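You operate a simulated robot arm through the tools that you are given. There is no shell and no other tool. Be economical: measure what you need, move in short steps, check, and stop when the job is done.

You are at the controls of a simulated two-armed robot. One attempt, no reset.

TASK
Send the shut carton on the bench down to the track's lower end.
Fine: free the brake, push it on, lower the track stop; then raise the stop and brake the rollers again. Where these are worked on the way, their far stop is far enough and under half their travel is too little: track stop.

The check looks at the end state, three seconds after you hand in, the way a careful person would. Anything else that was tipped, shoved, dropped, spilled or broken makes it a failure.

THE ROBOT
Two 6-joint arms with two-finger grippers on one trunk, on a base that drives. Base frame: it is fixed to the floor where the robot stands at the start and does not move with it; the origin is under the middle of the robot, x ahead of it, y to its left, z up. Units: m, rad, N and s.
The left shoulder is at the start at [0.07, 0.148, 1.45], the right one opposite. With the tool pointing down near the work surface each hand reaches from about 0.36 to 0.64 m from the robot's upright axis, wherever it stands, measured 20 degrees to its own side. Places, roughly: guide knob [1, -0.2, 0.8]; lower end of the roller track [0.8, -0.3, 0.8]; roller brake lever [0.6, 0, 0.8]; track stop [0.8, -0.2, 0.8]; upper end of the roller track [0.8, 0, 0.8]. Payload 2.45 kg a hand.
The TCP of each hand is the grasp point between the finger pads, 0.03 m short of the fingertips. In the tool frame z runs along the fingers and y along their closing line. The gripper opens to 0.106 m. The gripper's body begins 0.079 m behind the TCP.
Orientation is told as [roll, pitch, yaw] about the base's x, y, z axes, in that order, counted from this pose: with the fingers straight down and closing along the base's y, the tool's x points along the base's -x, its y along +y and its z along -z.

THE INTERFACE
- The arms move only by the tool nudge_tool. It takes "left_deltas", "right_deltas" or both (then of equal length, played together; a hand with none holds still); each is a list that holds one entry, the list of rows, each a list of 7 numbers: the shift along the base's x, y, z in m, then the turn, a rotation vector about the base's x, y, z in rad, then the closure in counts, from 0 (fully open) to 255 (shut). In form: [[[tx, ty, tz, rx, ry, rz, gripper], ...]]. A call has 1 to 10 rows; each row shifts and turns the commanded pose from where the row before left it. Rows are played at 5 a second. More than 0.05 m and 0.15 rad between two rows, or a gripper value outside its range, and nothing of the call is played. A pose out of reach is approached as far as the arm can. The call stops where the force on the tool passes 70 N (or 10 N more than at its start, if that is more) or the arm is blocked; 0.2 s more then pass. Each finger travels about 0.072 m/s and halts on what it meets, pressing with about 30 N; the grip force reading is that of the motor and also rises with nothing between the fingers. The clock runs only during rows and for 0.2 s after the last one: add rows that do not move to give the fingers time. It gives the time, the measured TCP pose, the force on the tool (base axes), the opening and the grip force at its end, in the units of the frame above (readings bear some noise), with the torque about the TCP (base axes, N m) and any sound that the robot's microphone picked up.
- Cameras (640 x 400 px; columns grow to the right, rows downward): "scene" is now at [0.1227, -0.0028, 1.6507]; the picture's right is [-0.05, -1.00, 0.00], its down [-0.82, 0.04, -0.57] and it looks along [0.57, -0.03, -0.82] (base axes); focal length 279 px, centre (320, 200). "left" rides on the left gripper at [0.076, 0.002, -0.106] in its tool frame; the picture's right is [-0.02, 1.00, 0.00], its down [-0.78, -0.02, -0.62] and it looks along [-0.62, -0.01, 0.78] (tool axes); focal length 247 px, centre (320, 200). "right" rides on the right gripper at [0.076, -0.002, -0.106] in its tool frame; the picture's right is [0.02, 1.00, 0.00], its down [-0.78, 0.02, -0.62] and it looks along [-0.62, 0.01, 0.78] (tool axes); focal length 247 px, centre (320, 200). There is no depth. A picture from a camera that has moved, and an enlarged one, comes with that camera's place and axes in the base frame and with its lens.
- get_image(camera): a new picture of that camera. The clock stands still meanwhile.
- raise_lower(by): slides the trunk up (or, below 0, down) by that many m; the arms and the scene camera ride with it, the base frame stays. It gives what a move gives, with no picture.
- base_move(legs): drives the robot by 1 to 6 legs, each [ahead, left, turn to the left] in m, m and rad, along the robot's own axes; the way and the turn of a leg run together, so that a leg with both is an arc; at most 1.5 m and 3.142 rad a leg. The arms and the cameras ride along, it lands a little off, and it stops where it bumps. It gives what a move gives.
- aim_head(pan, tilt): turns the head with the scene camera to pan (to the left, within 1.501 rad either way) and tilt (down, from -0.506 to 1.204), counted from straight ahead of the robot. It gives what a move gives.
- close_up(camera, box): a new picture of the part [left, top, right, bottom] of that camera's present view, enlarged. The clock stands still meanwhile.
- hand_in(): hands the job in; it is judged then, once.

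Work in short steps. Places have to be worked out from the pictures, the camera data and where the tool is seen: move nearer, look again, correct. Check each grasp and each placing, and mend what went wrong. You have 120 turns and 108 pictures in all, those below and enlarged ones among them. Open the grippers and draw the arms clear of the work before you hand the job in, unless the task says otherwise; then end with one line.

The tools are called as name(argument=value, ...) on one line, values as JSON. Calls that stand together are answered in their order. nudge_tool: Moves the arms, as the interface text tells. Its arguments: {"type":"object","properties":{"left_deltas":{"type":"array","items":{"type":"array","items":{"type":"array","items":{"type":"number"}}}},"right_deltas":{"type":"array","items":{"type":"array","items":{"type":"array","items":{"type":"number"}}}}},"required":[]} The other tools are called the same way: raise_lower (by) slides the trunk up or down; base_move (legs) drives the base; aim_head (pan, tilt) turns the head that bears the scene camera; get_image (camera) takes a picture; close_up (camera, box) takes an enlarged picture of a part of a camera's view; hand_in () hands the job in.

At the start:

```text
t: 0.0
left_tool_pos: [0.5589, 0.2276, 1.0972]
left_tool_rot: [0.002, 0.001, 0.001]
left_ft_force: [0.8, -0.4, -0.7]
left_wrist_torque: [0.0, 0.0, 0.0]
left_finger_gap: 0.1058
left_gripper_force: 0.1
right_tool_pos: [0.5391, -0.2671, 1.0959]
right_tool_rot: [0.001, 0.0, -0.001]
right_ft_force: [0.4, 0.7, -0.6]
right_wrist_torque: [-0.04, 0.02, -0.01]
right_finger_gap: 0.1058
right_gripper_force: 0.1
trunk travel left (down, up): [-0.922, 0.018]
robot x, y, heading: [-0.0002, 0.0035, -0.001]
head pan, tilt: [-0.054, 0.962]
```

scene: 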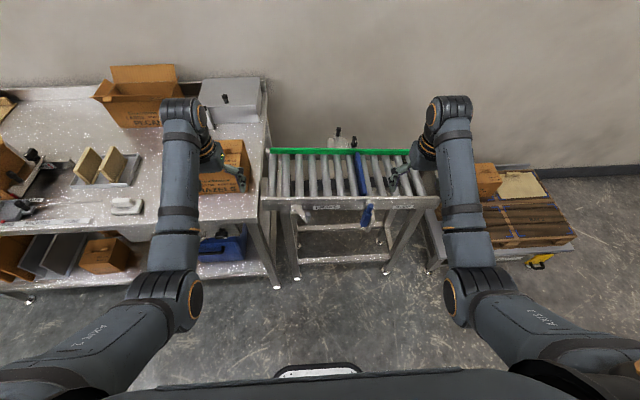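
right: 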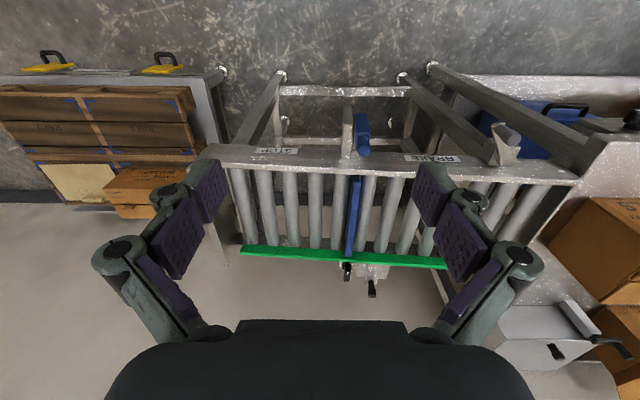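
left: 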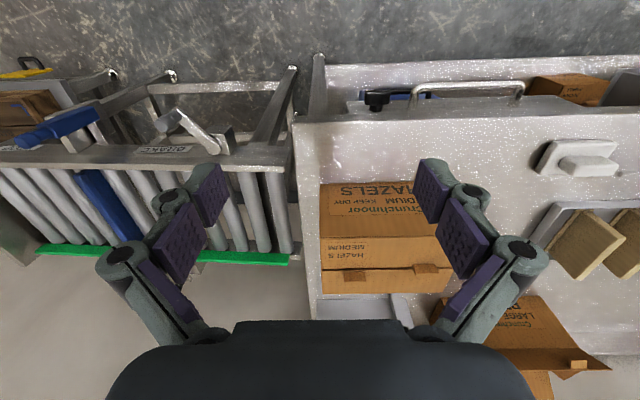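

The pictures show a bench on the left with a carton next to the roller track, a blue stop plate mid-track with its blue lever, and the brake lever on the near rail. I'll enlarge the middle of the scene view.

close_up(camera="scene", box=[180, 60, 460, 290])

close_up(camera="right", box=[200, 60, 600, 310])

close_up(camera="left", box=[0, 50, 480, 350])

```text
1.74 times, centred on (320, 175) of scene
camera zoom: at [0.1227, -0.0028, 1.6507], right [-0.05, -1.0, 0.0], down [-0.82, 0.04, -0.57], along [0.57, -0.03, -0.82], focal length 484 px, centre (320, 244)
```

zoom: 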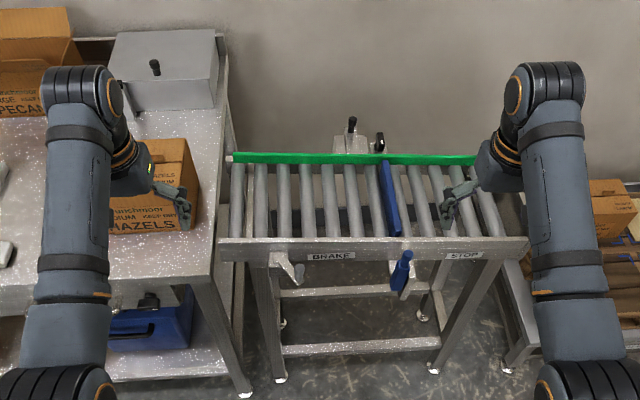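

```text
1.60 times, centred on (400, 185) of right
camera zoom: at [0.4636, -0.2702, 1.2032], right [-0.02, 1.0, 0.0], down [0.78, 0.02, 0.62], along [0.62, 0.01, -0.78], focal length 395 px, centre (192, 224)
```

zoom: 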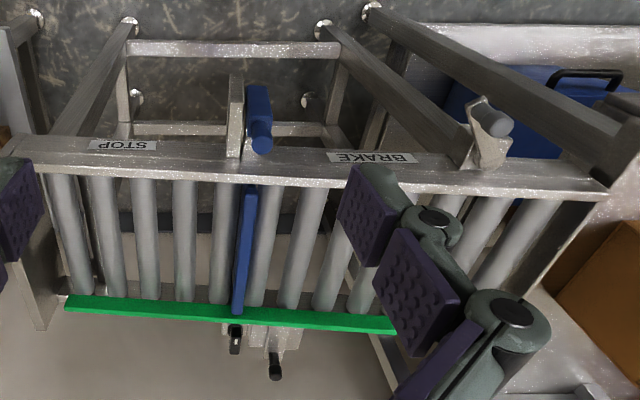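

```text
1.33 times, centred on (240, 200) of left
camera zoom: at [0.4829, 0.2286, 1.2029], right [0.02, 1.0, 0.0], down [0.78, -0.02, 0.62], along [0.62, -0.01, -0.78], focal length 329 px, centre (427, 200)
```

zoom: 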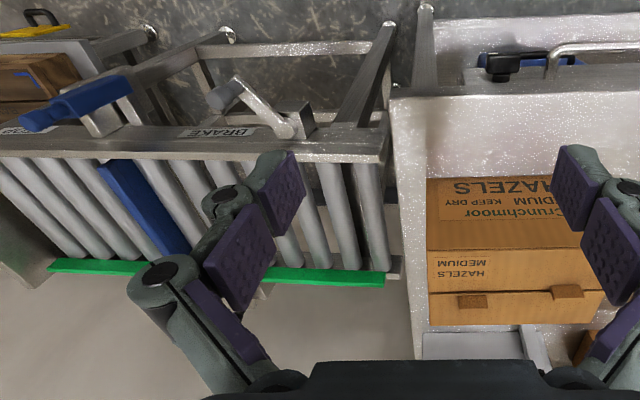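

I'll shift the left hand toward the brake lever and the right hand toward the stop lever, keeping both high, to look closer.

nudge_tool(left_deltas=[[[-0.03, -0.04, -0.03, 0, 0, 0, 0], [-0.03, -0.04, -0.03, 0, 0, 0, 0], [-0.03, -0.04, -0.02, 0, 0, 0, 0], [0, 0, 0, 0, 0, 0, 0]]], right_deltas=[[[-0.03, 0.02, -0.03, 0, 0, 0, 0], [-0.03, 0.02, -0.03, 0, 0, 0, 0], [-0.03, 0.02, -0.02, 0, 0, 0, 0], [0, 0, 0, 0, 0, 0, 0]]])

get_image(camera="left")

get_image(camera="right")

get_image(camera="scene")

```text
refused: row 1 steps farther than a row can; nothing moved
```

```text
101 pictures are left
camera left: at [0.4829, 0.2286, 1.2029], right [0.02, 1.0, 0.0], down [0.78, -0.02, 0.62], along [0.62, -0.01, -0.78], focal length 247 px, centre (320, 200)
```

left: 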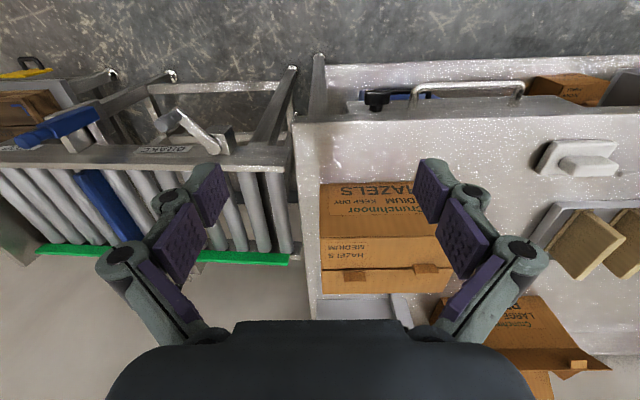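

```text
100 pictures are left
camera right: at [0.4636, -0.2702, 1.2032], right [-0.02, 1.0, 0.0], down [0.78, 0.02, 0.62], along [0.62, 0.01, -0.78], focal length 247 px, centre (320, 200)
```

right: 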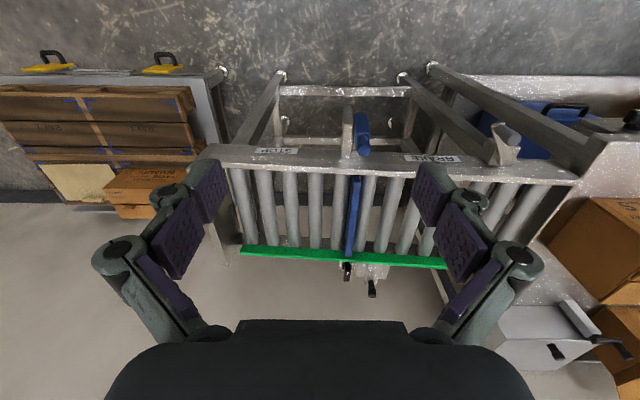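

```text
99 pictures are left
camera scene: at [0.1227, -0.0028, 1.6507], right [-0.05, -1.0, 0.0], down [-0.82, 0.04, -0.57], along [0.57, -0.03, -0.82], focal length 279 px, centre (320, 200)
```

scene: 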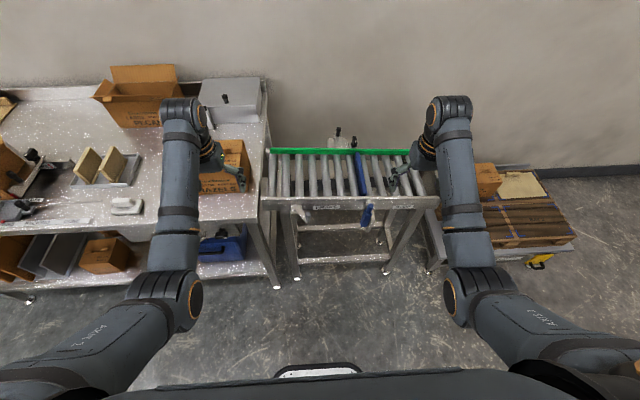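

The step was over 0.05 m in length; I'll use shorter steps.

nudge_tool(left_deltas=[[[-0.02, -0.03, -0.02, 0, 0, 0, 0], [-0.02, -0.03, -0.02, 0, 0, 0, 0], [-0.02, -0.03, -0.02, 0, 0, 0, 0], [-0.02, -0.03, -0.02, 0, 0, 0, 0], [0, 0, 0, 0, 0, 0, 0]]], right_deltas=[[[-0.02, 0.02, -0.02, 0, 0, 0, 0], [-0.02, 0.02, -0.02, 0, 0, 0, 0], [-0.02, 0.02, -0.02, 0, 0, 0, 0], [-0.02, 0.02, -0.02, 0, 0, 0, 0], [0, 0, 0, 0, 0, 0, 0]]])

get_image(camera="left")

get_image(camera="right")

close_up(camera="scene", box=[180, 100, 460, 275])

```text
t: 1.1
left_tool_pos: [0.4867, 0.1888, 1.0118]
left_tool_rot: [0.153, -0.018, 0.035]
left_ft_force: [-0.2, 0.8, 0.7]
left_wrist_torque: [0.02, -0.04, 0.01]
left_finger_gap: 0.1059
left_gripper_force: 0.0
right_tool_pos: [0.4588, -0.1895, 1.0173]
right_tool_rot: [-0.001, 0.001, 0.0]
right_ft_force: [-0.1, -0.5, -0.2]
right_wrist_torque: [-0.03, 0.0, 0.02]
right_finger_gap: 0.106
right_gripper_force: 0.1
trunk travel left (down, up): [-0.922, 0.018]
robot x, y, heading: [0.0009, -0.0015, -0.001]
head pan, tilt: [-0.054, 0.962]
stopped in row 5 (left hand): the arm was blocked; the commanded pose is now the measured one
```

```text
98 pictures are left
camera left: at [0.409, 0.1725, 1.1151], right [-0.02, 0.99, 0.15], down [0.78, -0.09, 0.63], along [0.63, 0.13, -0.76], focal length 247 px, centre (320, 200)
```

left: 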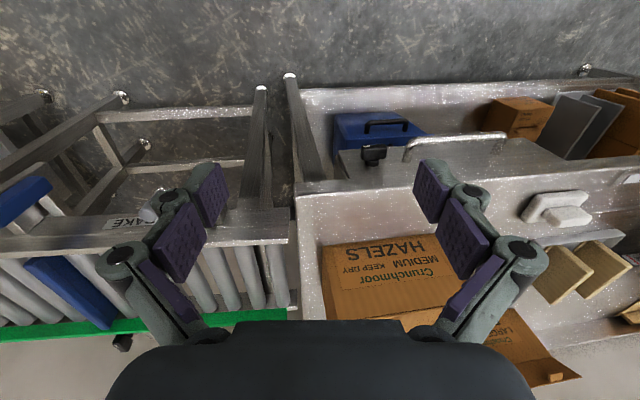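

```text
97 pictures are left
camera right: at [0.3831, -0.1906, 1.1245], right [-0.02, 1.0, 0.0], down [0.78, 0.02, 0.62], along [0.62, 0.01, -0.78], focal length 247 px, centre (320, 200)
```

right: 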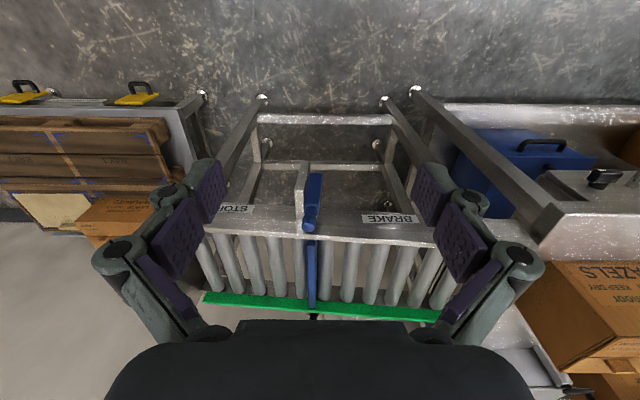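

```text
2.29 times, centred on (320, 188) of scene
camera zoom: at [0.121, -0.0016, 1.6509], right [-0.05, -1.0, 0.0], down [-0.82, 0.04, -0.57], along [0.57, -0.03, -0.82], focal length 637 px, centre (320, 229)
```

zoom: 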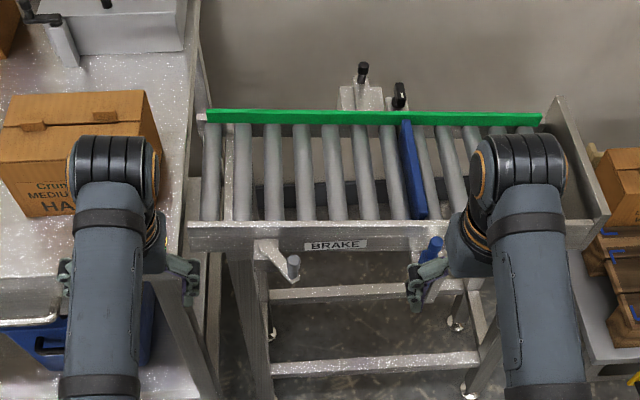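

The left arm met its inner reach limit and tilted. I'll restore it (roll back) and move it outward, and shift the right hand aside, so that the scene camera sees both levers.

nudge_tool(left_deltas=[[[0, 0.04, 0.02, -0.05, 0.006, -0.012, 0], [0, 0.04, 0.02, -0.05, 0.006, -0.012, 0], [0, 0.04, 0.02, -0.053, 0.006, -0.011, 0], [0, 0.03, 0, 0, 0, 0, 0]]], right_deltas=[[[0, -0.04, 0.01, 0, 0, 0, 0], [0, -0.04, 0.01, 0, 0, 0, 0], [0, -0.04, 0.01, 0, 0, 0, 0], [0, -0.04, 0, 0, 0, 0, 0]]])

close_up(camera="scene", box=[270, 180, 350, 230])

close_up(camera="scene", box=[330, 180, 410, 230])

get_image(camera="right")

get_image(camera="left")

```text
t: 2.1
left_tool_pos: [0.4881, 0.3361, 1.0708]
left_tool_rot: [-0.001, 0.002, 0.001]
left_ft_force: [0.2, 0.5, 0.5]
left_wrist_torque: [0.01, 0.01, 0.01]
left_finger_gap: 0.1056
left_gripper_force: 0.1
right_tool_pos: [0.4607, -0.3494, 1.0485]
right_tool_rot: [0.003, 0.001, 0.0]
right_ft_force: [0.0, -0.4, -0.3]
right_wrist_torque: [0.02, 0.0, 0.01]
right_finger_gap: 0.1058
right_gripper_force: 0.0
trunk travel left (down, up): [-0.922, 0.018]
robot x, y, heading: [0.0005, -0.0029, -0.001]
head pan, tilt: [-0.054, 0.962]
```

```text
8.00 times, centred on (310, 205) of scene
camera zoom: at [0.1224, -0.0036, 1.6508], right [-0.05, -1.0, 0.0], down [-0.82, 0.04, -0.57], along [0.57, -0.03, -0.82], focal length 2228 px, centre (400, 160)
```

zoom: 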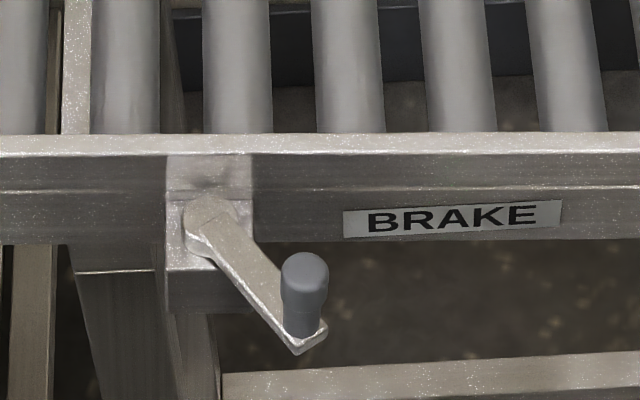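

```text
8.00 times, centred on (370, 205) of scene
camera zoom: at [0.1224, -0.0036, 1.6508], right [-0.05, -1.0, 0.0], down [-0.82, 0.04, -0.57], along [0.57, -0.03, -0.82], focal length 2228 px, centre (-80, 160)
```

zoom: 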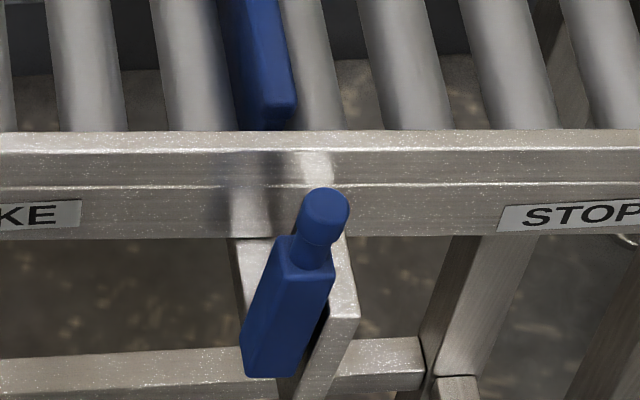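

```text
93 pictures are left
camera right: at [0.3851, -0.3518, 1.155], right [-0.02, 1.0, 0.0], down [0.78, 0.02, 0.62], along [0.62, 0.01, -0.78], focal length 247 px, centre (320, 200)
```

right: 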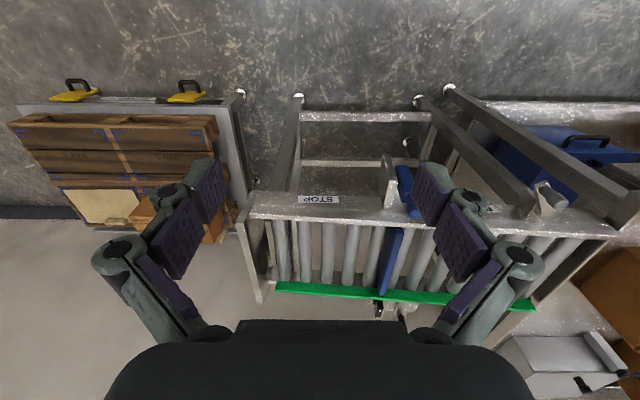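

```text
92 pictures are left
camera left: at [0.4127, 0.3379, 1.1776], right [0.02, 1.0, 0.0], down [0.79, -0.02, 0.62], along [0.62, -0.01, -0.79], focal length 247 px, centre (320, 200)
```

left: 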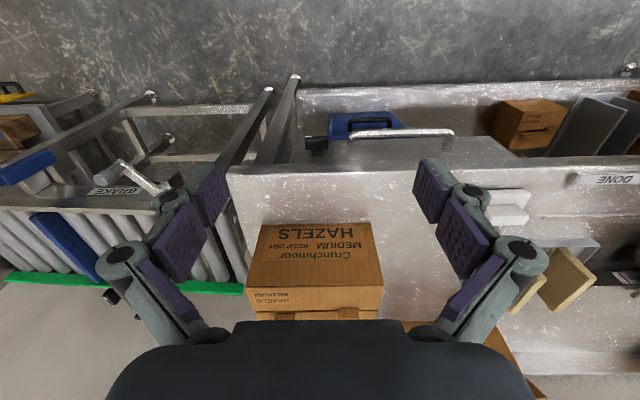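

The zoomed pictures show the brake as a flat arm with an upright grey knob at about (0.63, 0.013, 0.79–0.845), pivoting at (0.68, 0.05). The stop lever has an upright blue grip on a grey arm. I'll yaw both hands to look at it from the sides.

nudge_tool(left_deltas=[[[0.01, 0, -0.01, 0, 0, -0.14, 0], [0.01, 0, -0.01, 0, 0, -0.14, 0], [0, 0, -0.01, 0, 0, -0.14, 0], [0, 0, -0.01, 0, 0, -0.14, 0], [0, 0, -0.01, 0, 0, -0.14, 0], [0, 0, -0.01, 0, 0, -0.14, 0], [0, 0, 0, 0, 0, -0.14, 0], [0, 0, 0, 0, 0, -0.14, 0], [0, 0, 0, 0, 0, -0.14, 0]]], right_deltas=[[[0.015, -0.01, -0.01, 0, 0, 0.14, 0], [0.015, -0.01, -0.01, 0, 0, 0.14, 0], [0.015, -0.01, -0.01, 0, 0, 0.14, 0], [0.015, -0.01, -0.01, 0, 0, 0.14, 0], [0.015, -0.01, -0.01, 0, 0, 0.14, 0], [0.015, 0, -0.01, 0, 0, 0.14, 0], [0, 0, -0.01, 0, 0, 0.14, 0], [0, 0, 0, 0, 0, 0.14, 0], [0, 0, 0, 0, 0, 0.14, 0]]])

get_image(camera="right")

get_image(camera="left")

```text
t: 4.1
left_tool_pos: [0.5073, 0.3377, 1.0101]
left_tool_rot: [0.0, 0.002, -1.261]
left_ft_force: [-0.1, -0.2, 0.5]
left_wrist_torque: [-0.02, -0.05, 0.02]
left_finger_gap: 0.1059
left_gripper_force: 0.0
right_tool_pos: [0.55, -0.4015, 0.9785]
right_tool_rot: [0.002, 0.0, 1.263]
right_ft_force: [-0.2, -0.6, 0.4]
right_wrist_torque: [0.01, 0.0, -0.01]
right_finger_gap: 0.106
right_gripper_force: 0.0
trunk travel left (down, up): [-0.922, 0.018]
robot x, y, heading: [0.001, 0.0, 0.0]
head pan, tilt: [-0.054, 0.962]
```

```text
91 pictures are left
camera right: at [0.5295, -0.473, 1.0838], right [-0.96, 0.28, 0.0], down [0.22, 0.75, 0.62], along [0.18, 0.6, -0.78], focal length 247 px, centre (320, 200)
```

right: 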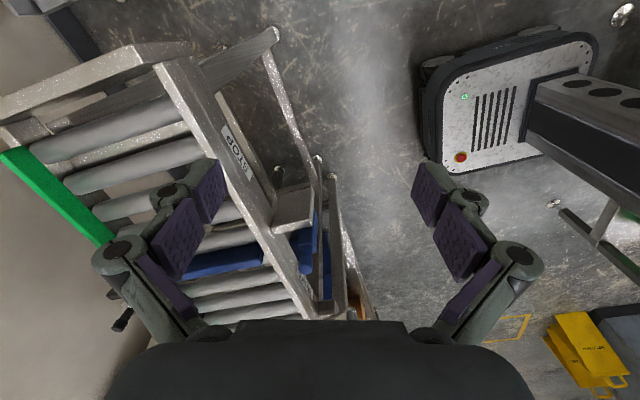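

```text
90 pictures are left
camera left: at [0.4868, 0.4104, 1.1173], right [0.96, 0.28, 0.0], down [0.22, -0.75, 0.62], along [0.17, -0.59, -0.79], focal length 247 px, centre (320, 200)
```

left: 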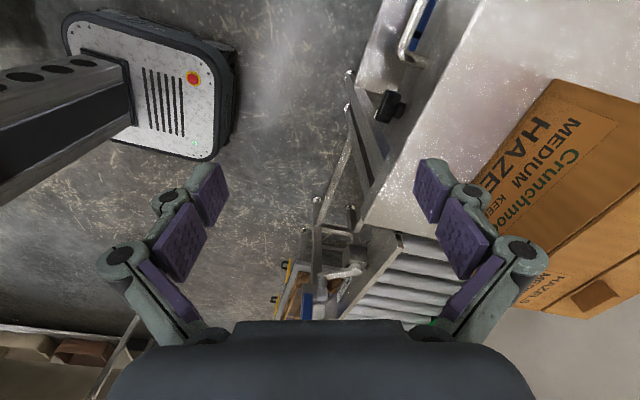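

Both side views show something of the levers; I'll enlarge them.

close_up(camera="right", box=[180, 100, 380, 320])

close_up(camera="left", box=[260, 200, 430, 320])

```text
1.82 times, centred on (280, 210) of right
camera zoom: at [0.5295, -0.473, 1.0838], right [-0.96, 0.28, 0.0], down [0.22, 0.75, 0.62], along [0.18, 0.6, -0.78], focal length 449 px, centre (393, 182)
```

zoom: 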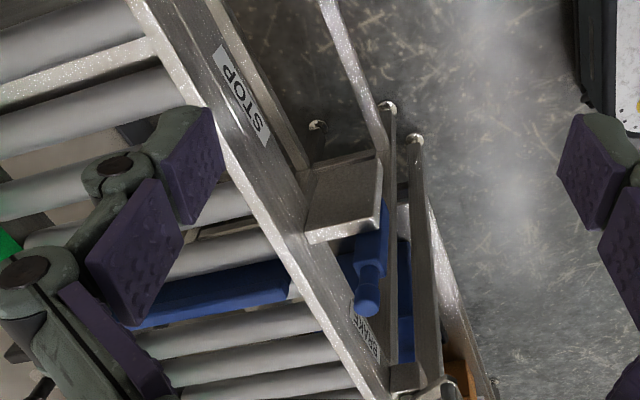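

```text
3.33 times, centred on (345, 260) of left
camera zoom: at [0.4868, 0.4104, 1.1173], right [0.96, 0.28, 0.0], down [0.22, -0.75, 0.62], along [0.17, -0.59, -0.79], focal length 823 px, centre (237, 0)
```

zoom: 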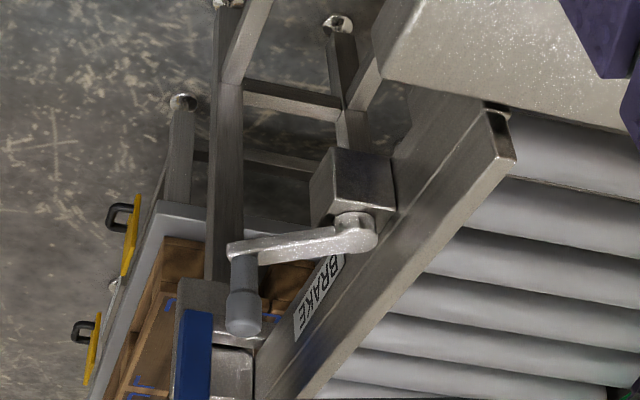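

Stop grip triangulates to a cap top at about (0.632, -0.201, 0.873), upright beside a grey plate. I move the left hand nearer for a view of its +y side.

nudge_tool(left_deltas=[[[0.02, -0.03, -0.005, 0, 0, 0, 0], [0.02, -0.03, -0.005, 0, 0, 0, 0], [0.01, -0.03, 0, 0, 0, 0, 0], [0.01, -0.03, 0, 0, 0, 0, 0], [0, -0.03, 0, 0, 0, 0, 0], [0, 0, 0, 0, 0, 0, 0]]])

close_up(camera="left", box=[220, 160, 460, 320])

```text
t: 5.5
left_tool_pos: [0.5684, 0.1864, 1.001]
left_tool_rot: [0.001, 0.003, -1.26]
left_ft_force: [-0.1, 0.0, 0.6]
left_wrist_torque: [0.0, 0.01, 0.01]
left_finger_gap: 0.1058
left_gripper_force: 0.0
right_tool_pos: [0.5492, -0.3987, 0.978]
right_tool_rot: [-0.001, -0.001, 1.258]
right_ft_force: [-0.2, 0.8, 0.6]
right_wrist_torque: [-0.02, -0.01, 0.0]
right_finger_gap: 0.106
right_gripper_force: 0.1
trunk travel left (down, up): [-0.922, 0.018]
robot x, y, heading: [-0.0004, 0.0019, -0.002]
head pan, tilt: [-0.054, 0.962]
```

```text
2.50 times, centred on (340, 240) of left
camera zoom: at [0.5465, 0.26, 1.1069], right [0.96, 0.29, 0.0], down [0.22, -0.75, 0.62], along [0.18, -0.59, -0.79], focal length 617 px, centre (270, 100)
```

zoom: 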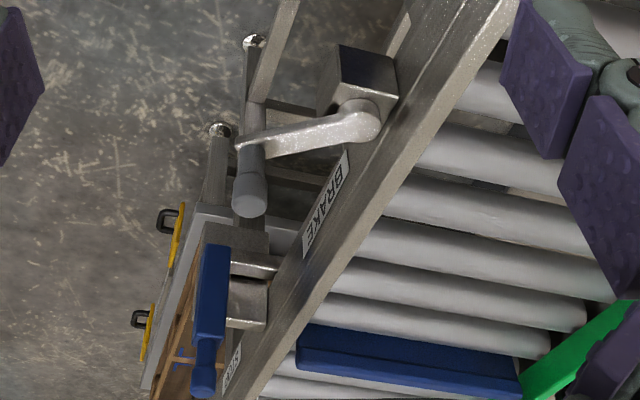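

I'll tilt the right hand to look nearly horizontally at the stop lever from the -y side.

nudge_tool(right_deltas=[[[-0.01, 0, -0.01, 0.134, -0.04, 0, 0], [-0.01, 0, -0.01, 0.134, -0.04, 0, 0], [0, 0, -0.01, 0.134, -0.04, 0, 0], [0, 0, -0.01, 0.134, -0.04, 0, 0], [0, 0, -0.01, 0.134, -0.04, 0, 0], [0, 0, 0, 0, 0, 0, 0]]])

get_image(camera="right")

```text
t: 6.9
left_tool_pos: [0.5659, 0.1868, 1.001]
left_tool_rot: [0.001, 0.003, -1.26]
left_ft_force: [-0.4, 0.5, -0.2]
left_wrist_torque: [-0.02, 0.01, -0.02]
left_finger_gap: 0.1061
left_gripper_force: 0.0
right_tool_pos: [0.5193, -0.3854, 0.935]
right_tool_rot: [0.016, -0.7, 1.255]
right_ft_force: [0.1, 0.2, 0.6]
right_wrist_torque: [0.01, 0.02, -0.01]
right_finger_gap: 0.1059
right_gripper_force: 0.0
right hand out of reach, approached as far as the arm can: row 5
trunk travel left (down, up): [-0.922, 0.018]
robot x, y, heading: [0.0024, 0.0019, 0.001]
head pan, tilt: [-0.054, 0.962]
```

```text
86 pictures are left
camera right: at [0.4832, -0.5074, 0.9666], right [-0.96, 0.29, 0.0], down [0.05, 0.19, 0.98], along [0.28, 0.94, -0.2], focal length 247 px, centre (320, 200)
```

right: 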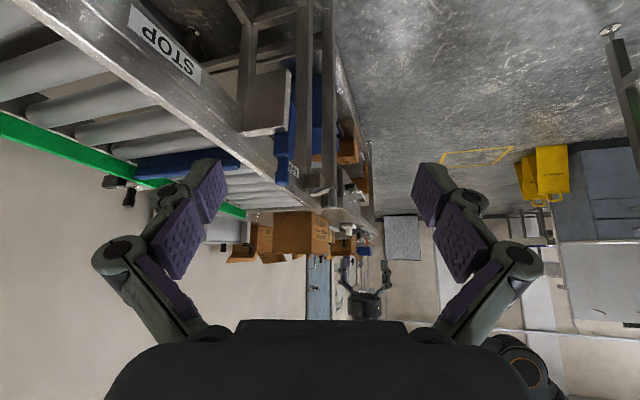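

close_up(camera="right", box=[210, 40, 370, 220])

```text
2.22 times, centred on (290, 130) of right
camera zoom: at [0.4832, -0.5074, 0.9666], right [-0.96, 0.29, 0.0], down [0.05, 0.19, 0.98], along [0.28, 0.94, -0.2], focal length 549 px, centre (387, 356)
```

zoom: 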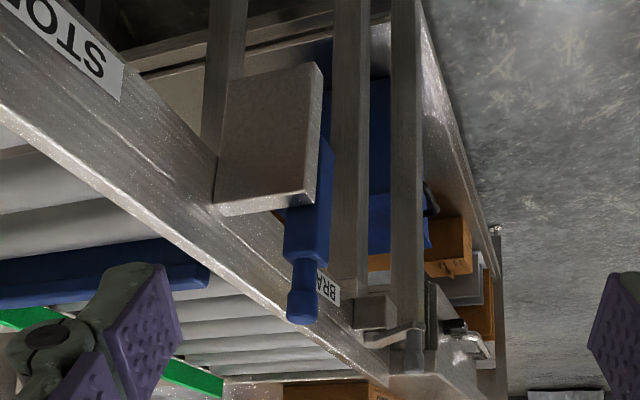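

The grip stands upright on the bracket's +y side, at its outer edge. I'll straighten the right hand and drive 0.1 m to the right so that both levers lie within comfortable reach.

nudge_tool(right_deltas=[[[0, 0, 0.01, -0.134, 0.04, 0, 0], [0, 0, 0.01, -0.134, 0.04, 0, 0], [0, 0, 0.01, -0.134, 0.04, 0, 0], [0, 0, 0.01, -0.134, 0.04, 0, 0], [0, 0, 0.01, -0.134, 0.04, 0, 0], [0, 0, 0, 0, 0, -0.14, 0], [0, 0, 0, 0, 0, -0.14, 0], [0, 0, 0, 0, 0, -0.14, 0], [0, 0, 0, 0, 0, -0.14, 0], [0, 0, 0, 0, 0, -0.14, 0]]], left_deltas=[[[0, 0, 0, 0, 0, 0.14, 0], [0, 0, 0, 0, 0, 0.14, 0], [0, 0, 0, 0, 0, 0.14, 0], [0, 0, 0, 0, 0, 0.14, 0], [0, 0, 0, 0, 0, 0.14, 0], [0, 0, 0, 0, 0, 0.14, 0], [0, 0, 0, 0, 0, 0.14, 0], [0, 0, 0, 0, 0, 0, 0], [0, 0, 0, 0, 0, 0, 0], [0, 0, 0, 0, 0, 0, 0]]])

base_move(legs=[[0, -0.1, 0]])

get_image(camera="left")

get_image(camera="scene")

```text
t: 9.1
left_tool_pos: [0.5688, 0.1861, 1.0002]
left_tool_rot: [-0.002, 0.004, -0.279]
left_ft_force: [0.2, -0.4, -0.1]
left_wrist_torque: [0.0, -0.04, 0.01]
left_finger_gap: 0.1061
left_gripper_force: 0.1
right_tool_pos: [0.5181, -0.3851, 0.9824]
right_tool_rot: [0.0, 0.0, 0.557]
right_ft_force: [-0.2, 0.4, -0.5]
right_wrist_torque: [-0.01, -0.01, 0.01]
right_finger_gap: 0.1061
right_gripper_force: 0.1
trunk travel left (down, up): [-0.922, 0.018]
robot x, y, heading: [0.0023, -0.0021, 0.0]
head pan, tilt: [-0.054, 0.962]
```

```text
t: 10.3
left_tool_pos: [0.5674, 0.0915, 1.0002]
left_tool_rot: [-0.002, 0.004, -0.279]
left_ft_force: [0.1, 1.0, -0.3]
left_wrist_torque: [-0.01, -0.01, -0.01]
left_finger_gap: 0.1061
left_gripper_force: 0.0
right_tool_pos: [0.5202, -0.4795, 0.9831]
right_tool_rot: [-0.002, 0.001, 0.56]
right_ft_force: [0.1, 0.2, -0.1]
right_wrist_torque: [-0.02, 0.02, -0.02]
right_finger_gap: 0.1059
right_gripper_force: 0.0
trunk travel left (down, up): [-0.922, 0.018]
robot x, y, heading: [0.0021, -0.0971, -0.008]
head pan, tilt: [-0.054, 0.962]
```

```text
84 pictures are left
camera left: at [0.4953, 0.1154, 1.1066], right [0.3, 0.95, 0.0], down [0.75, -0.23, 0.62], along [0.59, -0.19, -0.79], focal length 247 px, centre (320, 200)
```

left: 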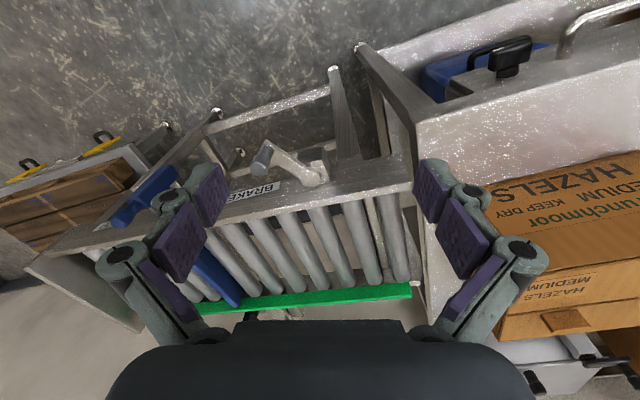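

```text
83 pictures are left
camera scene: at [0.1227, -0.0962, 1.6508], right [-0.05, -1.0, 0.0], down [-0.82, 0.04, -0.57], along [0.57, -0.03, -0.82], focal length 279 px, centre (320, 200)
```

scene: 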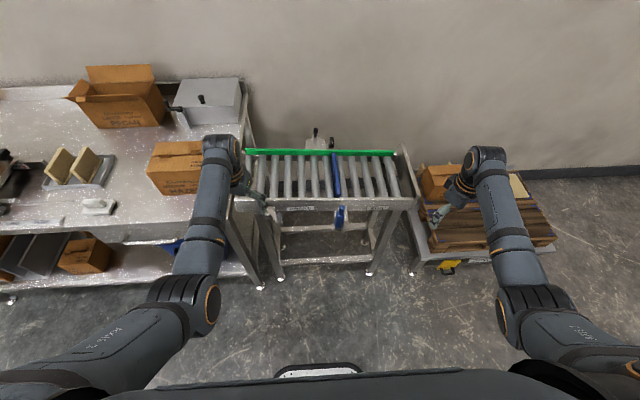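

Combining the views, the knob top lies at about (0.607, 0.010, 0.87) and its arm at z≈0.82. I bring the left hand above it, open, and look again.

nudge_tool(left_deltas=[[[0.01, -0.03, 0, 0, 0, 0.05, 0], [0.01, -0.03, 0, 0, 0, 0.08, 0], [0.01, -0.02, 0, 0, 0, 0.08, 0], [0.005, 0, -0.04, 0, 0, 0.07, 0], [0, 0, -0.03, 0, 0, 0, 0], [0, 0, 0, 0, 0, 0, 0]]])

get_image(camera="left")

close_up(camera="scene", box=[220, 130, 380, 230])

```text
t: 11.7
left_tool_pos: [0.6023, 0.0093, 0.9307]
left_tool_rot: [0.0, 0.002, 0.0]
left_ft_force: [-0.4, -0.3, 0.2]
left_wrist_torque: [0.01, -0.01, 0.01]
left_finger_gap: 0.106
left_gripper_force: 0.0
right_tool_pos: [0.5192, -0.4843, 0.9838]
right_tool_rot: [0.0, -0.004, 0.56]
right_ft_force: [0.5, -0.7, -0.1]
right_wrist_torque: [-0.01, -0.02, -0.01]
right_finger_gap: 0.1058
right_gripper_force: 0.1
trunk travel left (down, up): [-0.922, 0.018]
robot x, y, heading: [0.0004, -0.0964, 0.002]
head pan, tilt: [-0.054, 0.962]
```

```text
82 pictures are left
camera left: at [0.5266, 0.0117, 1.0364], right [0.02, 1.0, 0.0], down [0.78, -0.02, 0.62], along [0.62, -0.01, -0.78], focal length 247 px, centre (320, 200)
```

left: 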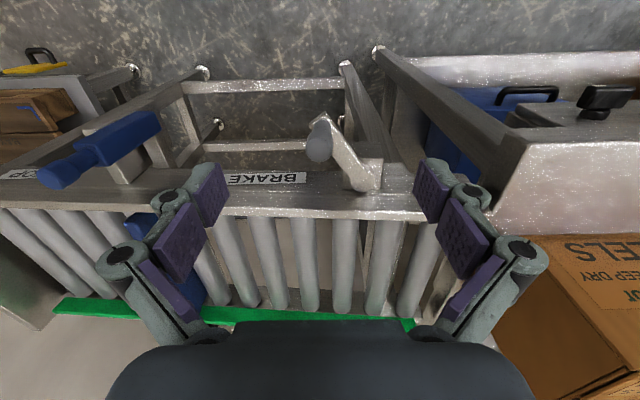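

```text
4.00 times, centred on (300, 180) of scene
camera zoom: at [0.122, -0.1021, 1.6508], right [-0.05, -1.0, 0.0], down [-0.82, 0.04, -0.57], along [0.57, -0.03, -0.82], focal length 1114 px, centre (400, 280)
```

zoom: 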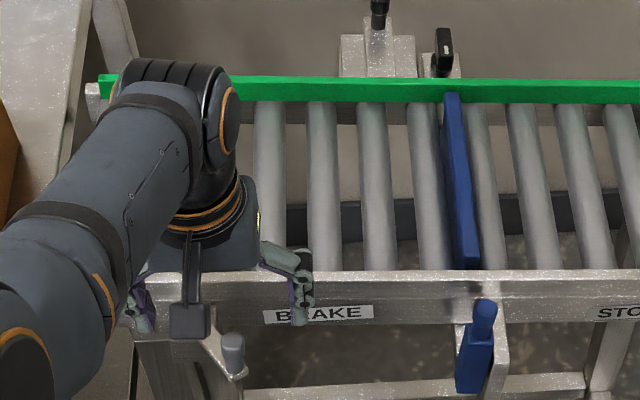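

Knob is centred between the fingers (x≈0.607, y≈0.010). I descend to z≈0.86 and close.

nudge_tool(left_deltas=[[[0.005, 0, -0.04, 0, 0, 0, 0], [0, 0, -0.03, 0, 0, 0, 0], [0, 0, 0, 0, 0, 0, 120], [0, 0, 0, 0, 0, 0, 255], [0, 0, 0, 0, 0, 0, 255], [0, 0, 0, 0, 0, 0, 255], [0, 0, 0, 0, 0, 0, 255]]])

get_image(camera="left")

```text
t: 13.3
left_tool_pos: [0.582, 0.0206, 0.8933]
left_tool_rot: [0.002, 0.003, -0.001]
left_ft_force: [-0.2, 0.2, -0.9]
left_wrist_torque: [0.03, -0.01, 0.01]
left_finger_gap: 0.0
left_gripper_force: 28.5
left hand out of reach, approached as far as the arm can: row 1, 2
right_tool_pos: [0.5207, -0.4841, 0.9839]
right_tool_rot: [0.0, 0.0, 0.559]
right_ft_force: [-1.1, -0.3, 0.1]
right_wrist_torque: [0.02, -0.03, -0.03]
right_finger_gap: 0.1061
right_gripper_force: 0.0
trunk travel left (down, up): [-0.922, 0.018]
robot x, y, heading: [0.0004, -0.0999, -0.003]
head pan, tilt: [-0.054, 0.962]
```

```text
80 pictures are left
camera left: at [0.506, 0.022, 1.0006], right [0.02, 1.0, 0.0], down [0.79, -0.02, 0.62], along [0.62, -0.01, -0.79], focal length 247 px, centre (320, 200)
```

left: 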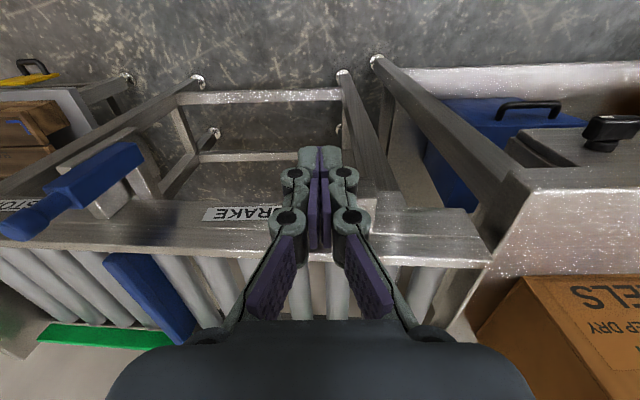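

The hand was at its reach limit and closed on air, without touching. I'll open, rise, and drive ahead 0.1 m for better reach.

nudge_tool(left_deltas=[[[-0.02, 0, 0.04, 0, 0, 0, 0], [-0.03, 0, 0.03, 0, 0, 0, 0], [-0.03, 0, 0, 0, 0, 0, 0], [0, 0, 0, 0, 0, 0, 0], [0, 0, 0, 0, 0, 0, 0]]])

base_move(legs=[[0.1, 0, 0]])

get_image(camera="left")

```text
t: 14.7
left_tool_pos: [0.5365, 0.0471, 0.9928]
left_tool_rot: [0.042, -0.063, 0.011]
left_ft_force: [-0.3, 0.2, 0.1]
left_wrist_torque: [-0.02, 0.0, 0.05]
left_finger_gap: 0.1059
left_gripper_force: 0.0
right_tool_pos: [0.5201, -0.4831, 0.9832]
right_tool_rot: [0.0, -0.001, 0.559]
right_ft_force: [0.3, 0.7, 0.0]
right_wrist_torque: [0.02, -0.02, 0.0]
right_finger_gap: 0.106
right_gripper_force: 0.0
trunk travel left (down, up): [-0.922, 0.018]
robot x, y, heading: [0.0033, -0.0998, 0.004]
head pan, tilt: [-0.054, 0.962]
stopped in row 5 (left hand): the arm was blocked; the commanded pose is now the measured one
```

```text
t: 15.8
left_tool_pos: [0.6343, 0.048, 0.9937]
left_tool_rot: [0.041, -0.067, 0.014]
left_ft_force: [-0.3, 0.1, 0.0]
left_wrist_torque: [-0.01, -0.03, -0.01]
left_finger_gap: 0.106
left_gripper_force: 0.0
right_tool_pos: [0.6188, -0.4818, 0.9845]
right_tool_rot: [0.0, -0.002, 0.56]
right_ft_force: [-0.3, -0.3, -0.1]
right_wrist_torque: [0.02, -0.05, -0.02]
right_finger_gap: 0.1059
right_gripper_force: 0.0
trunk travel left (down, up): [-0.922, 0.018]
robot x, y, heading: [0.0994, -0.0975, 0.001]
head pan, tilt: [-0.054, 0.962]
```

```text
79 pictures are left
camera left: at [0.5512, 0.0438, 1.0945], right [0.01, 1.0, 0.04], down [0.74, -0.03, 0.67], along [0.67, 0.03, -0.74], focal length 247 px, centre (320, 200)
```

left: 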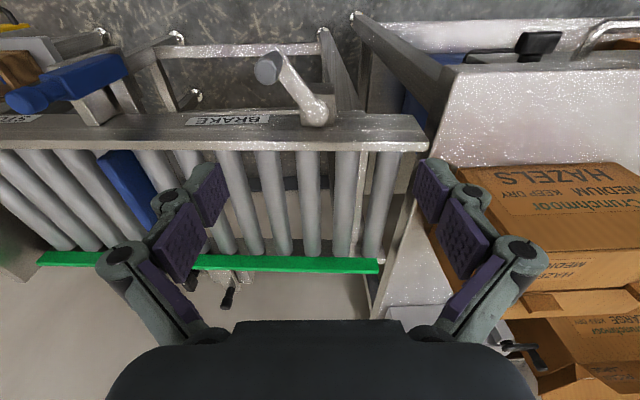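

The arm is restricted near the robot's midline, so I'll drive another 0.1 m to the right, putting the knob at about 20° to the left hand's own side, then right the tool.

base_move(legs=[[0, -0.1, 0]])

nudge_tool(left_deltas=[[[0.0, 0.03, 0, -0.042, 0.065, -0.013, 0], [-0.02, 0.03, 0, 0, 0, 0, 0], [-0.01, 0.0, -0.04, 0, 0, 0, 0], [0, 0, -0.02, 0, 0, 0, 0], [0, 0, 0, 0, 0, 0, 0]]])

get_image(camera="left")

```text
t: 17.0
left_tool_pos: [0.6354, -0.0487, 0.9927]
left_tool_rot: [0.042, -0.064, 0.013]
left_ft_force: [0.0, -1.1, -1.0]
left_wrist_torque: [-0.03, -0.01, -0.02]
left_finger_gap: 0.1061
left_gripper_force: 0.0
right_tool_pos: [0.6198, -0.5799, 0.9839]
right_tool_rot: [-0.002, 0.0, 0.561]
right_ft_force: [0.6, 0.4, -0.7]
right_wrist_torque: [-0.04, -0.03, -0.01]
right_finger_gap: 0.1059
right_gripper_force: 0.1
trunk travel left (down, up): [-0.922, 0.018]
robot x, y, heading: [0.1011, -0.1991, 0.002]
head pan, tilt: [-0.054, 0.962]
```

```text
t: 18.2
left_tool_pos: [0.6056, 0.0105, 0.9318]
left_tool_rot: [0.001, -0.001, 0.001]
left_ft_force: [-0.6, 0.9, 0.2]
left_wrist_torque: [-0.02, -0.01, -0.04]
left_finger_gap: 0.1061
left_gripper_force: 0.1
right_tool_pos: [0.6214, -0.5811, 0.9821]
right_tool_rot: [0.0, 0.0, 0.559]
right_ft_force: [0.7, -0.2, 0.3]
right_wrist_torque: [-0.03, 0.0, 0.0]
right_finger_gap: 0.1055
right_gripper_force: 0.0
trunk travel left (down, up): [-0.922, 0.018]
robot x, y, heading: [0.1024, -0.1978, 0.007]
head pan, tilt: [-0.054, 0.962]
```

```text
78 pictures are left
camera left: at [0.529, 0.0123, 1.0383], right [0.02, 1.0, 0.0], down [0.78, -0.02, 0.62], along [0.62, -0.01, -0.78], focal length 247 px, centre (320, 200)
```

left: 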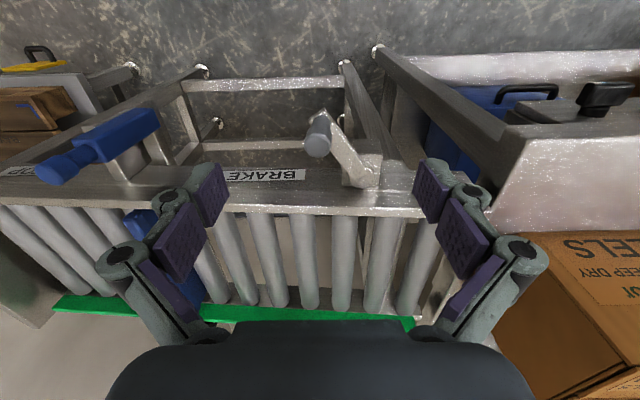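

The hand is back over the knob at (0.606, 0.0105). Descend and close.

nudge_tool(left_deltas=[[[0.004, 0, -0.04, 0, 0, 0, 0], [0, 0, -0.03, 0, 0, 0, 0], [0, 0, 0, 0, 0, 0, 150], [0, 0, 0, 0, 0, 0, 255], [0, 0, 0, 0, 0, 0, 255], [0, 0, 0, 0, 0, 0, 255], [0, 0, 0, 0, 0, 0, 255]]])

get_image(camera="left")

```text
t: 19.8
left_tool_pos: [0.6075, 0.0123, 0.8627]
left_tool_rot: [0.003, 0.003, 0.002]
left_ft_force: [-9.7, 8.8, 8.6]
left_wrist_torque: [1.58, 0.51, 0.78]
left_finger_gap: 0.0286
left_gripper_force: 44.6
right_tool_pos: [0.6192, -0.5806, 0.9849]
right_tool_rot: [0.0, 0.0, 0.561]
right_ft_force: [0.1, 0.1, 0.4]
right_wrist_torque: [-0.02, -0.02, 0.02]
right_finger_gap: 0.1062
right_gripper_force: 0.1
trunk travel left (down, up): [-0.922, 0.018]
robot x, y, heading: [0.1029, -0.198, 0.003]
head pan, tilt: [-0.054, 0.962]
```

```text
77 pictures are left
camera left: at [0.532, 0.0127, 0.9687], right [0.02, 1.0, 0.0], down [0.78, -0.02, 0.62], along [0.62, -0.01, -0.78], focal length 247 px, centre (320, 200)
```

left: 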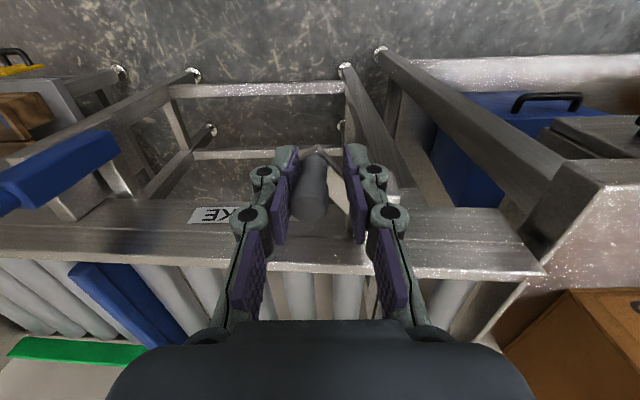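

The knob is held (gap 0.029, force up). I try swinging it gently to +y along the arc about the pivot at (0.665, 0.054) and read the force.

nudge_tool(left_deltas=[[[-0.007, 0.0105, 0, 0, 0, 0, 255], [-0.0046, 0.0117, 0, 0, 0, 0, 255], [0, 0, 0, 0, 0, 0, 255]]])

get_image(camera="left")

```text
t: 20.6
left_tool_pos: [0.6027, 0.0166, 0.8618]
left_tool_rot: [-0.01, 0.0, -0.001]
left_ft_force: [11.7, -51.2, -11.3]
left_wrist_torque: [0.96, -0.51, 0.15]
left_finger_gap: 0.0268
left_gripper_force: 44.7
right_tool_pos: [0.6225, -0.5908, 0.9785]
right_tool_rot: [0.008, -0.003, 0.557]
right_ft_force: [0.1, 0.4, -0.6]
right_wrist_torque: [-0.02, -0.04, -0.03]
right_finger_gap: 0.1064
right_gripper_force: 0.2
trunk travel left (down, up): [-0.922, 0.018]
robot x, y, heading: [0.1011, -0.1994, -0.001]
head pan, tilt: [-0.054, 0.962]
```

```text
76 pictures are left
camera left: at [0.5268, 0.0187, 0.9685], right [0.02, 1.0, -0.01], down [0.78, -0.01, 0.62], along [0.62, -0.02, -0.78], focal length 247 px, centre (320, 200)
```

left: 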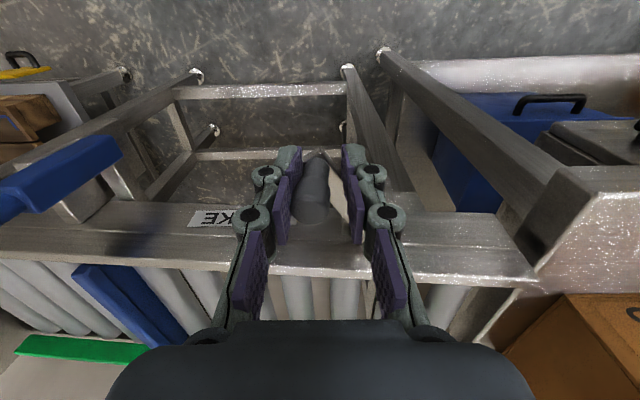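

The +y direction resists with 51 N, so the lever is against that end. I go back and try the other direction, toward the BRAKE label.

nudge_tool(left_deltas=[[[0.0116, -0.0222, 0, 0, 0, 0, 255], [0.008, -0.011, 0, 0, 0, 0, 255], [0.01, -0.008, 0, 0, 0, 0, 255], [0, 0, 0, 0, 0, 0, 255]]])

get_image(camera="left")

```text
t: 21.6
left_tool_pos: [0.6318, -0.0063, 0.8631]
left_tool_rot: [0.001, -0.003, 0.002]
left_ft_force: [0.3, 0.9, 0.2]
left_wrist_torque: [0.01, 0.02, -0.03]
left_finger_gap: 0.0003
left_gripper_force: 28.6
right_tool_pos: [0.6215, -0.5797, 0.9831]
right_tool_rot: [0.0, 0.001, 0.561]
right_ft_force: [0.2, 0.6, 0.9]
right_wrist_torque: [-0.04, -0.01, 0.02]
right_finger_gap: 0.1062
right_gripper_force: 0.1
trunk travel left (down, up): [-0.922, 0.018]
robot x, y, heading: [0.1031, -0.2004, 0.002]
head pan, tilt: [-0.054, 0.962]
```

```text
75 pictures are left
camera left: at [0.5546, -0.0058, 0.9682], right [0.02, 1.0, 0.0], down [0.78, -0.02, 0.62], along [0.62, -0.01, -0.78], focal length 247 px, centre (320, 200)
```

left: 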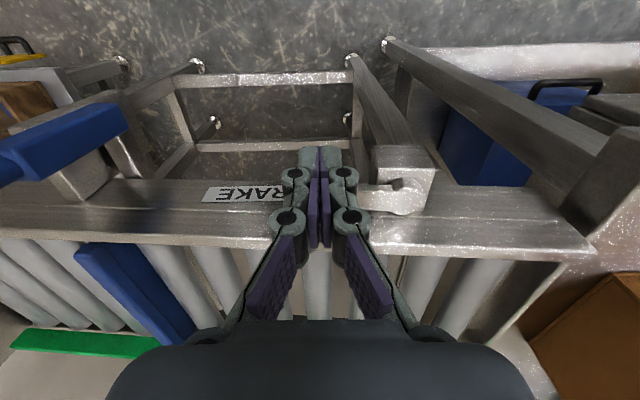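

The lever has turned — it now lies along the rail — and the knob slipped out. I open, rise, and look.

nudge_tool(left_deltas=[[[0, 0, 0.04, 0, 0, 0, 255], [-0.02, 0, 0.02, 0, 0, 0, 255], [0, 0, 0, 0, 0, 0, 0], [0, 0, 0, 0, 0, 0, 0], [0, 0, 0, 0, 0, 0, 0]]])

get_image(camera="left")

close_up(camera="scene", box=[160, 130, 400, 280])

```text
t: 22.8
left_tool_pos: [0.6065, -0.0093, 0.9203]
left_tool_rot: [-0.001, 0.001, 0.001]
left_ft_force: [-0.9, 0.0, 0.8]
left_wrist_torque: [-0.04, -0.04, 0.03]
left_finger_gap: 0.1025
left_gripper_force: 0.1
right_tool_pos: [0.6211, -0.5816, 0.9838]
right_tool_rot: [0.0, 0.0, 0.56]
right_ft_force: [-0.9, -0.5, -0.7]
right_wrist_torque: [0.03, -0.01, -0.02]
right_finger_gap: 0.106
right_gripper_force: 0.0
trunk travel left (down, up): [-0.922, 0.018]
robot x, y, heading: [0.102, -0.1969, -0.002]
head pan, tilt: [-0.054, 0.962]
```

```text
74 pictures are left
camera left: at [0.531, -0.0081, 1.0265], right [0.02, 1.0, 0.0], down [0.78, -0.02, 0.62], along [0.62, -0.01, -0.78], focal length 247 px, centre (320, 200)
```

left: 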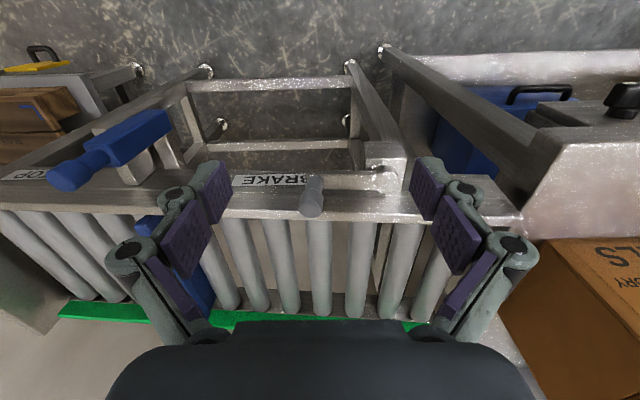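

```text
2.67 times, centred on (280, 205) of scene
camera zoom: at [0.2236, -0.1996, 1.6508], right [-0.05, -1.0, 0.0], down [-0.82, 0.04, -0.57], along [0.57, -0.03, -0.82], focal length 743 px, centre (427, 187)
```

zoom: 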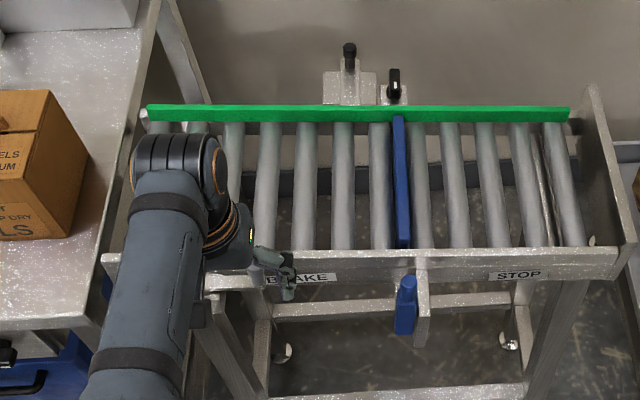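

The lever now points along the rail toward -y, knob about (0.66, -0.015). I'll check it's at its end by nudging it a bit further toward +x with shut fingers, and see whether it yields.

nudge_tool(left_deltas=[[[0.01, -0.008, 0, 0, 0, 0, 255], [0, 0, 0, 0, 0, 0, 255], [0, 0, 0, 0, 0, 0, 255], [0, 0, 0, 0, 0, 0, 255], [0, 0, -0.035, 0, 0, 0, 255], [0, 0, -0.022, 0, 0, 0, 255], [0.015, 0, 0, 0, 0, 0, 255], [0.01, 0, 0, 0, 0, 0, 255], [0.007, 0, 0, 0, 0, 0, 255], [0, 0, 0, 0, 0, 0, 255]]])

get_image(camera="left")

```text
t: 25.0
left_tool_pos: [0.6436, -0.0179, 0.8649]
left_tool_rot: [0.002, 0.01, 0.003]
left_ft_force: [-26.2, -0.2, -8.9]
left_wrist_torque: [-0.01, 0.27, -0.03]
left_finger_gap: 0.0058
left_gripper_force: 28.3
right_tool_pos: [0.6197, -0.5816, 0.9856]
right_tool_rot: [0.0, -0.003, 0.562]
right_ft_force: [-0.2, 1.1, -0.2]
right_wrist_torque: [-0.01, 0.03, 0.01]
right_finger_gap: 0.1059
right_gripper_force: 0.1
trunk travel left (down, up): [-0.922, 0.018]
robot x, y, heading: [0.0986, -0.1931, 0.004]
head pan, tilt: [-0.054, 0.962]
```

```text
72 pictures are left
camera left: at [0.568, -0.016, 0.9712], right [0.02, 1.0, 0.0], down [0.79, -0.02, 0.61], along [0.61, -0.01, -0.79], focal length 247 px, centre (320, 200)
```

left: 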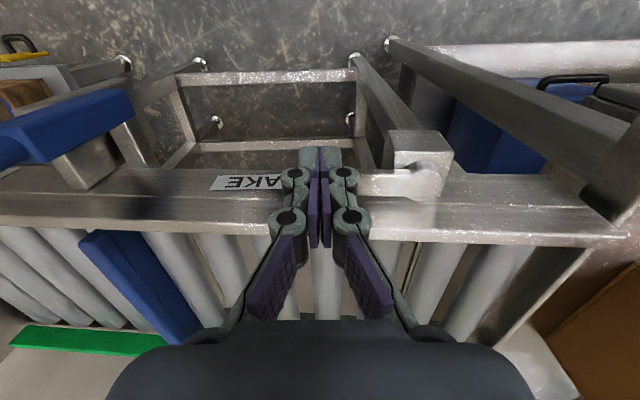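

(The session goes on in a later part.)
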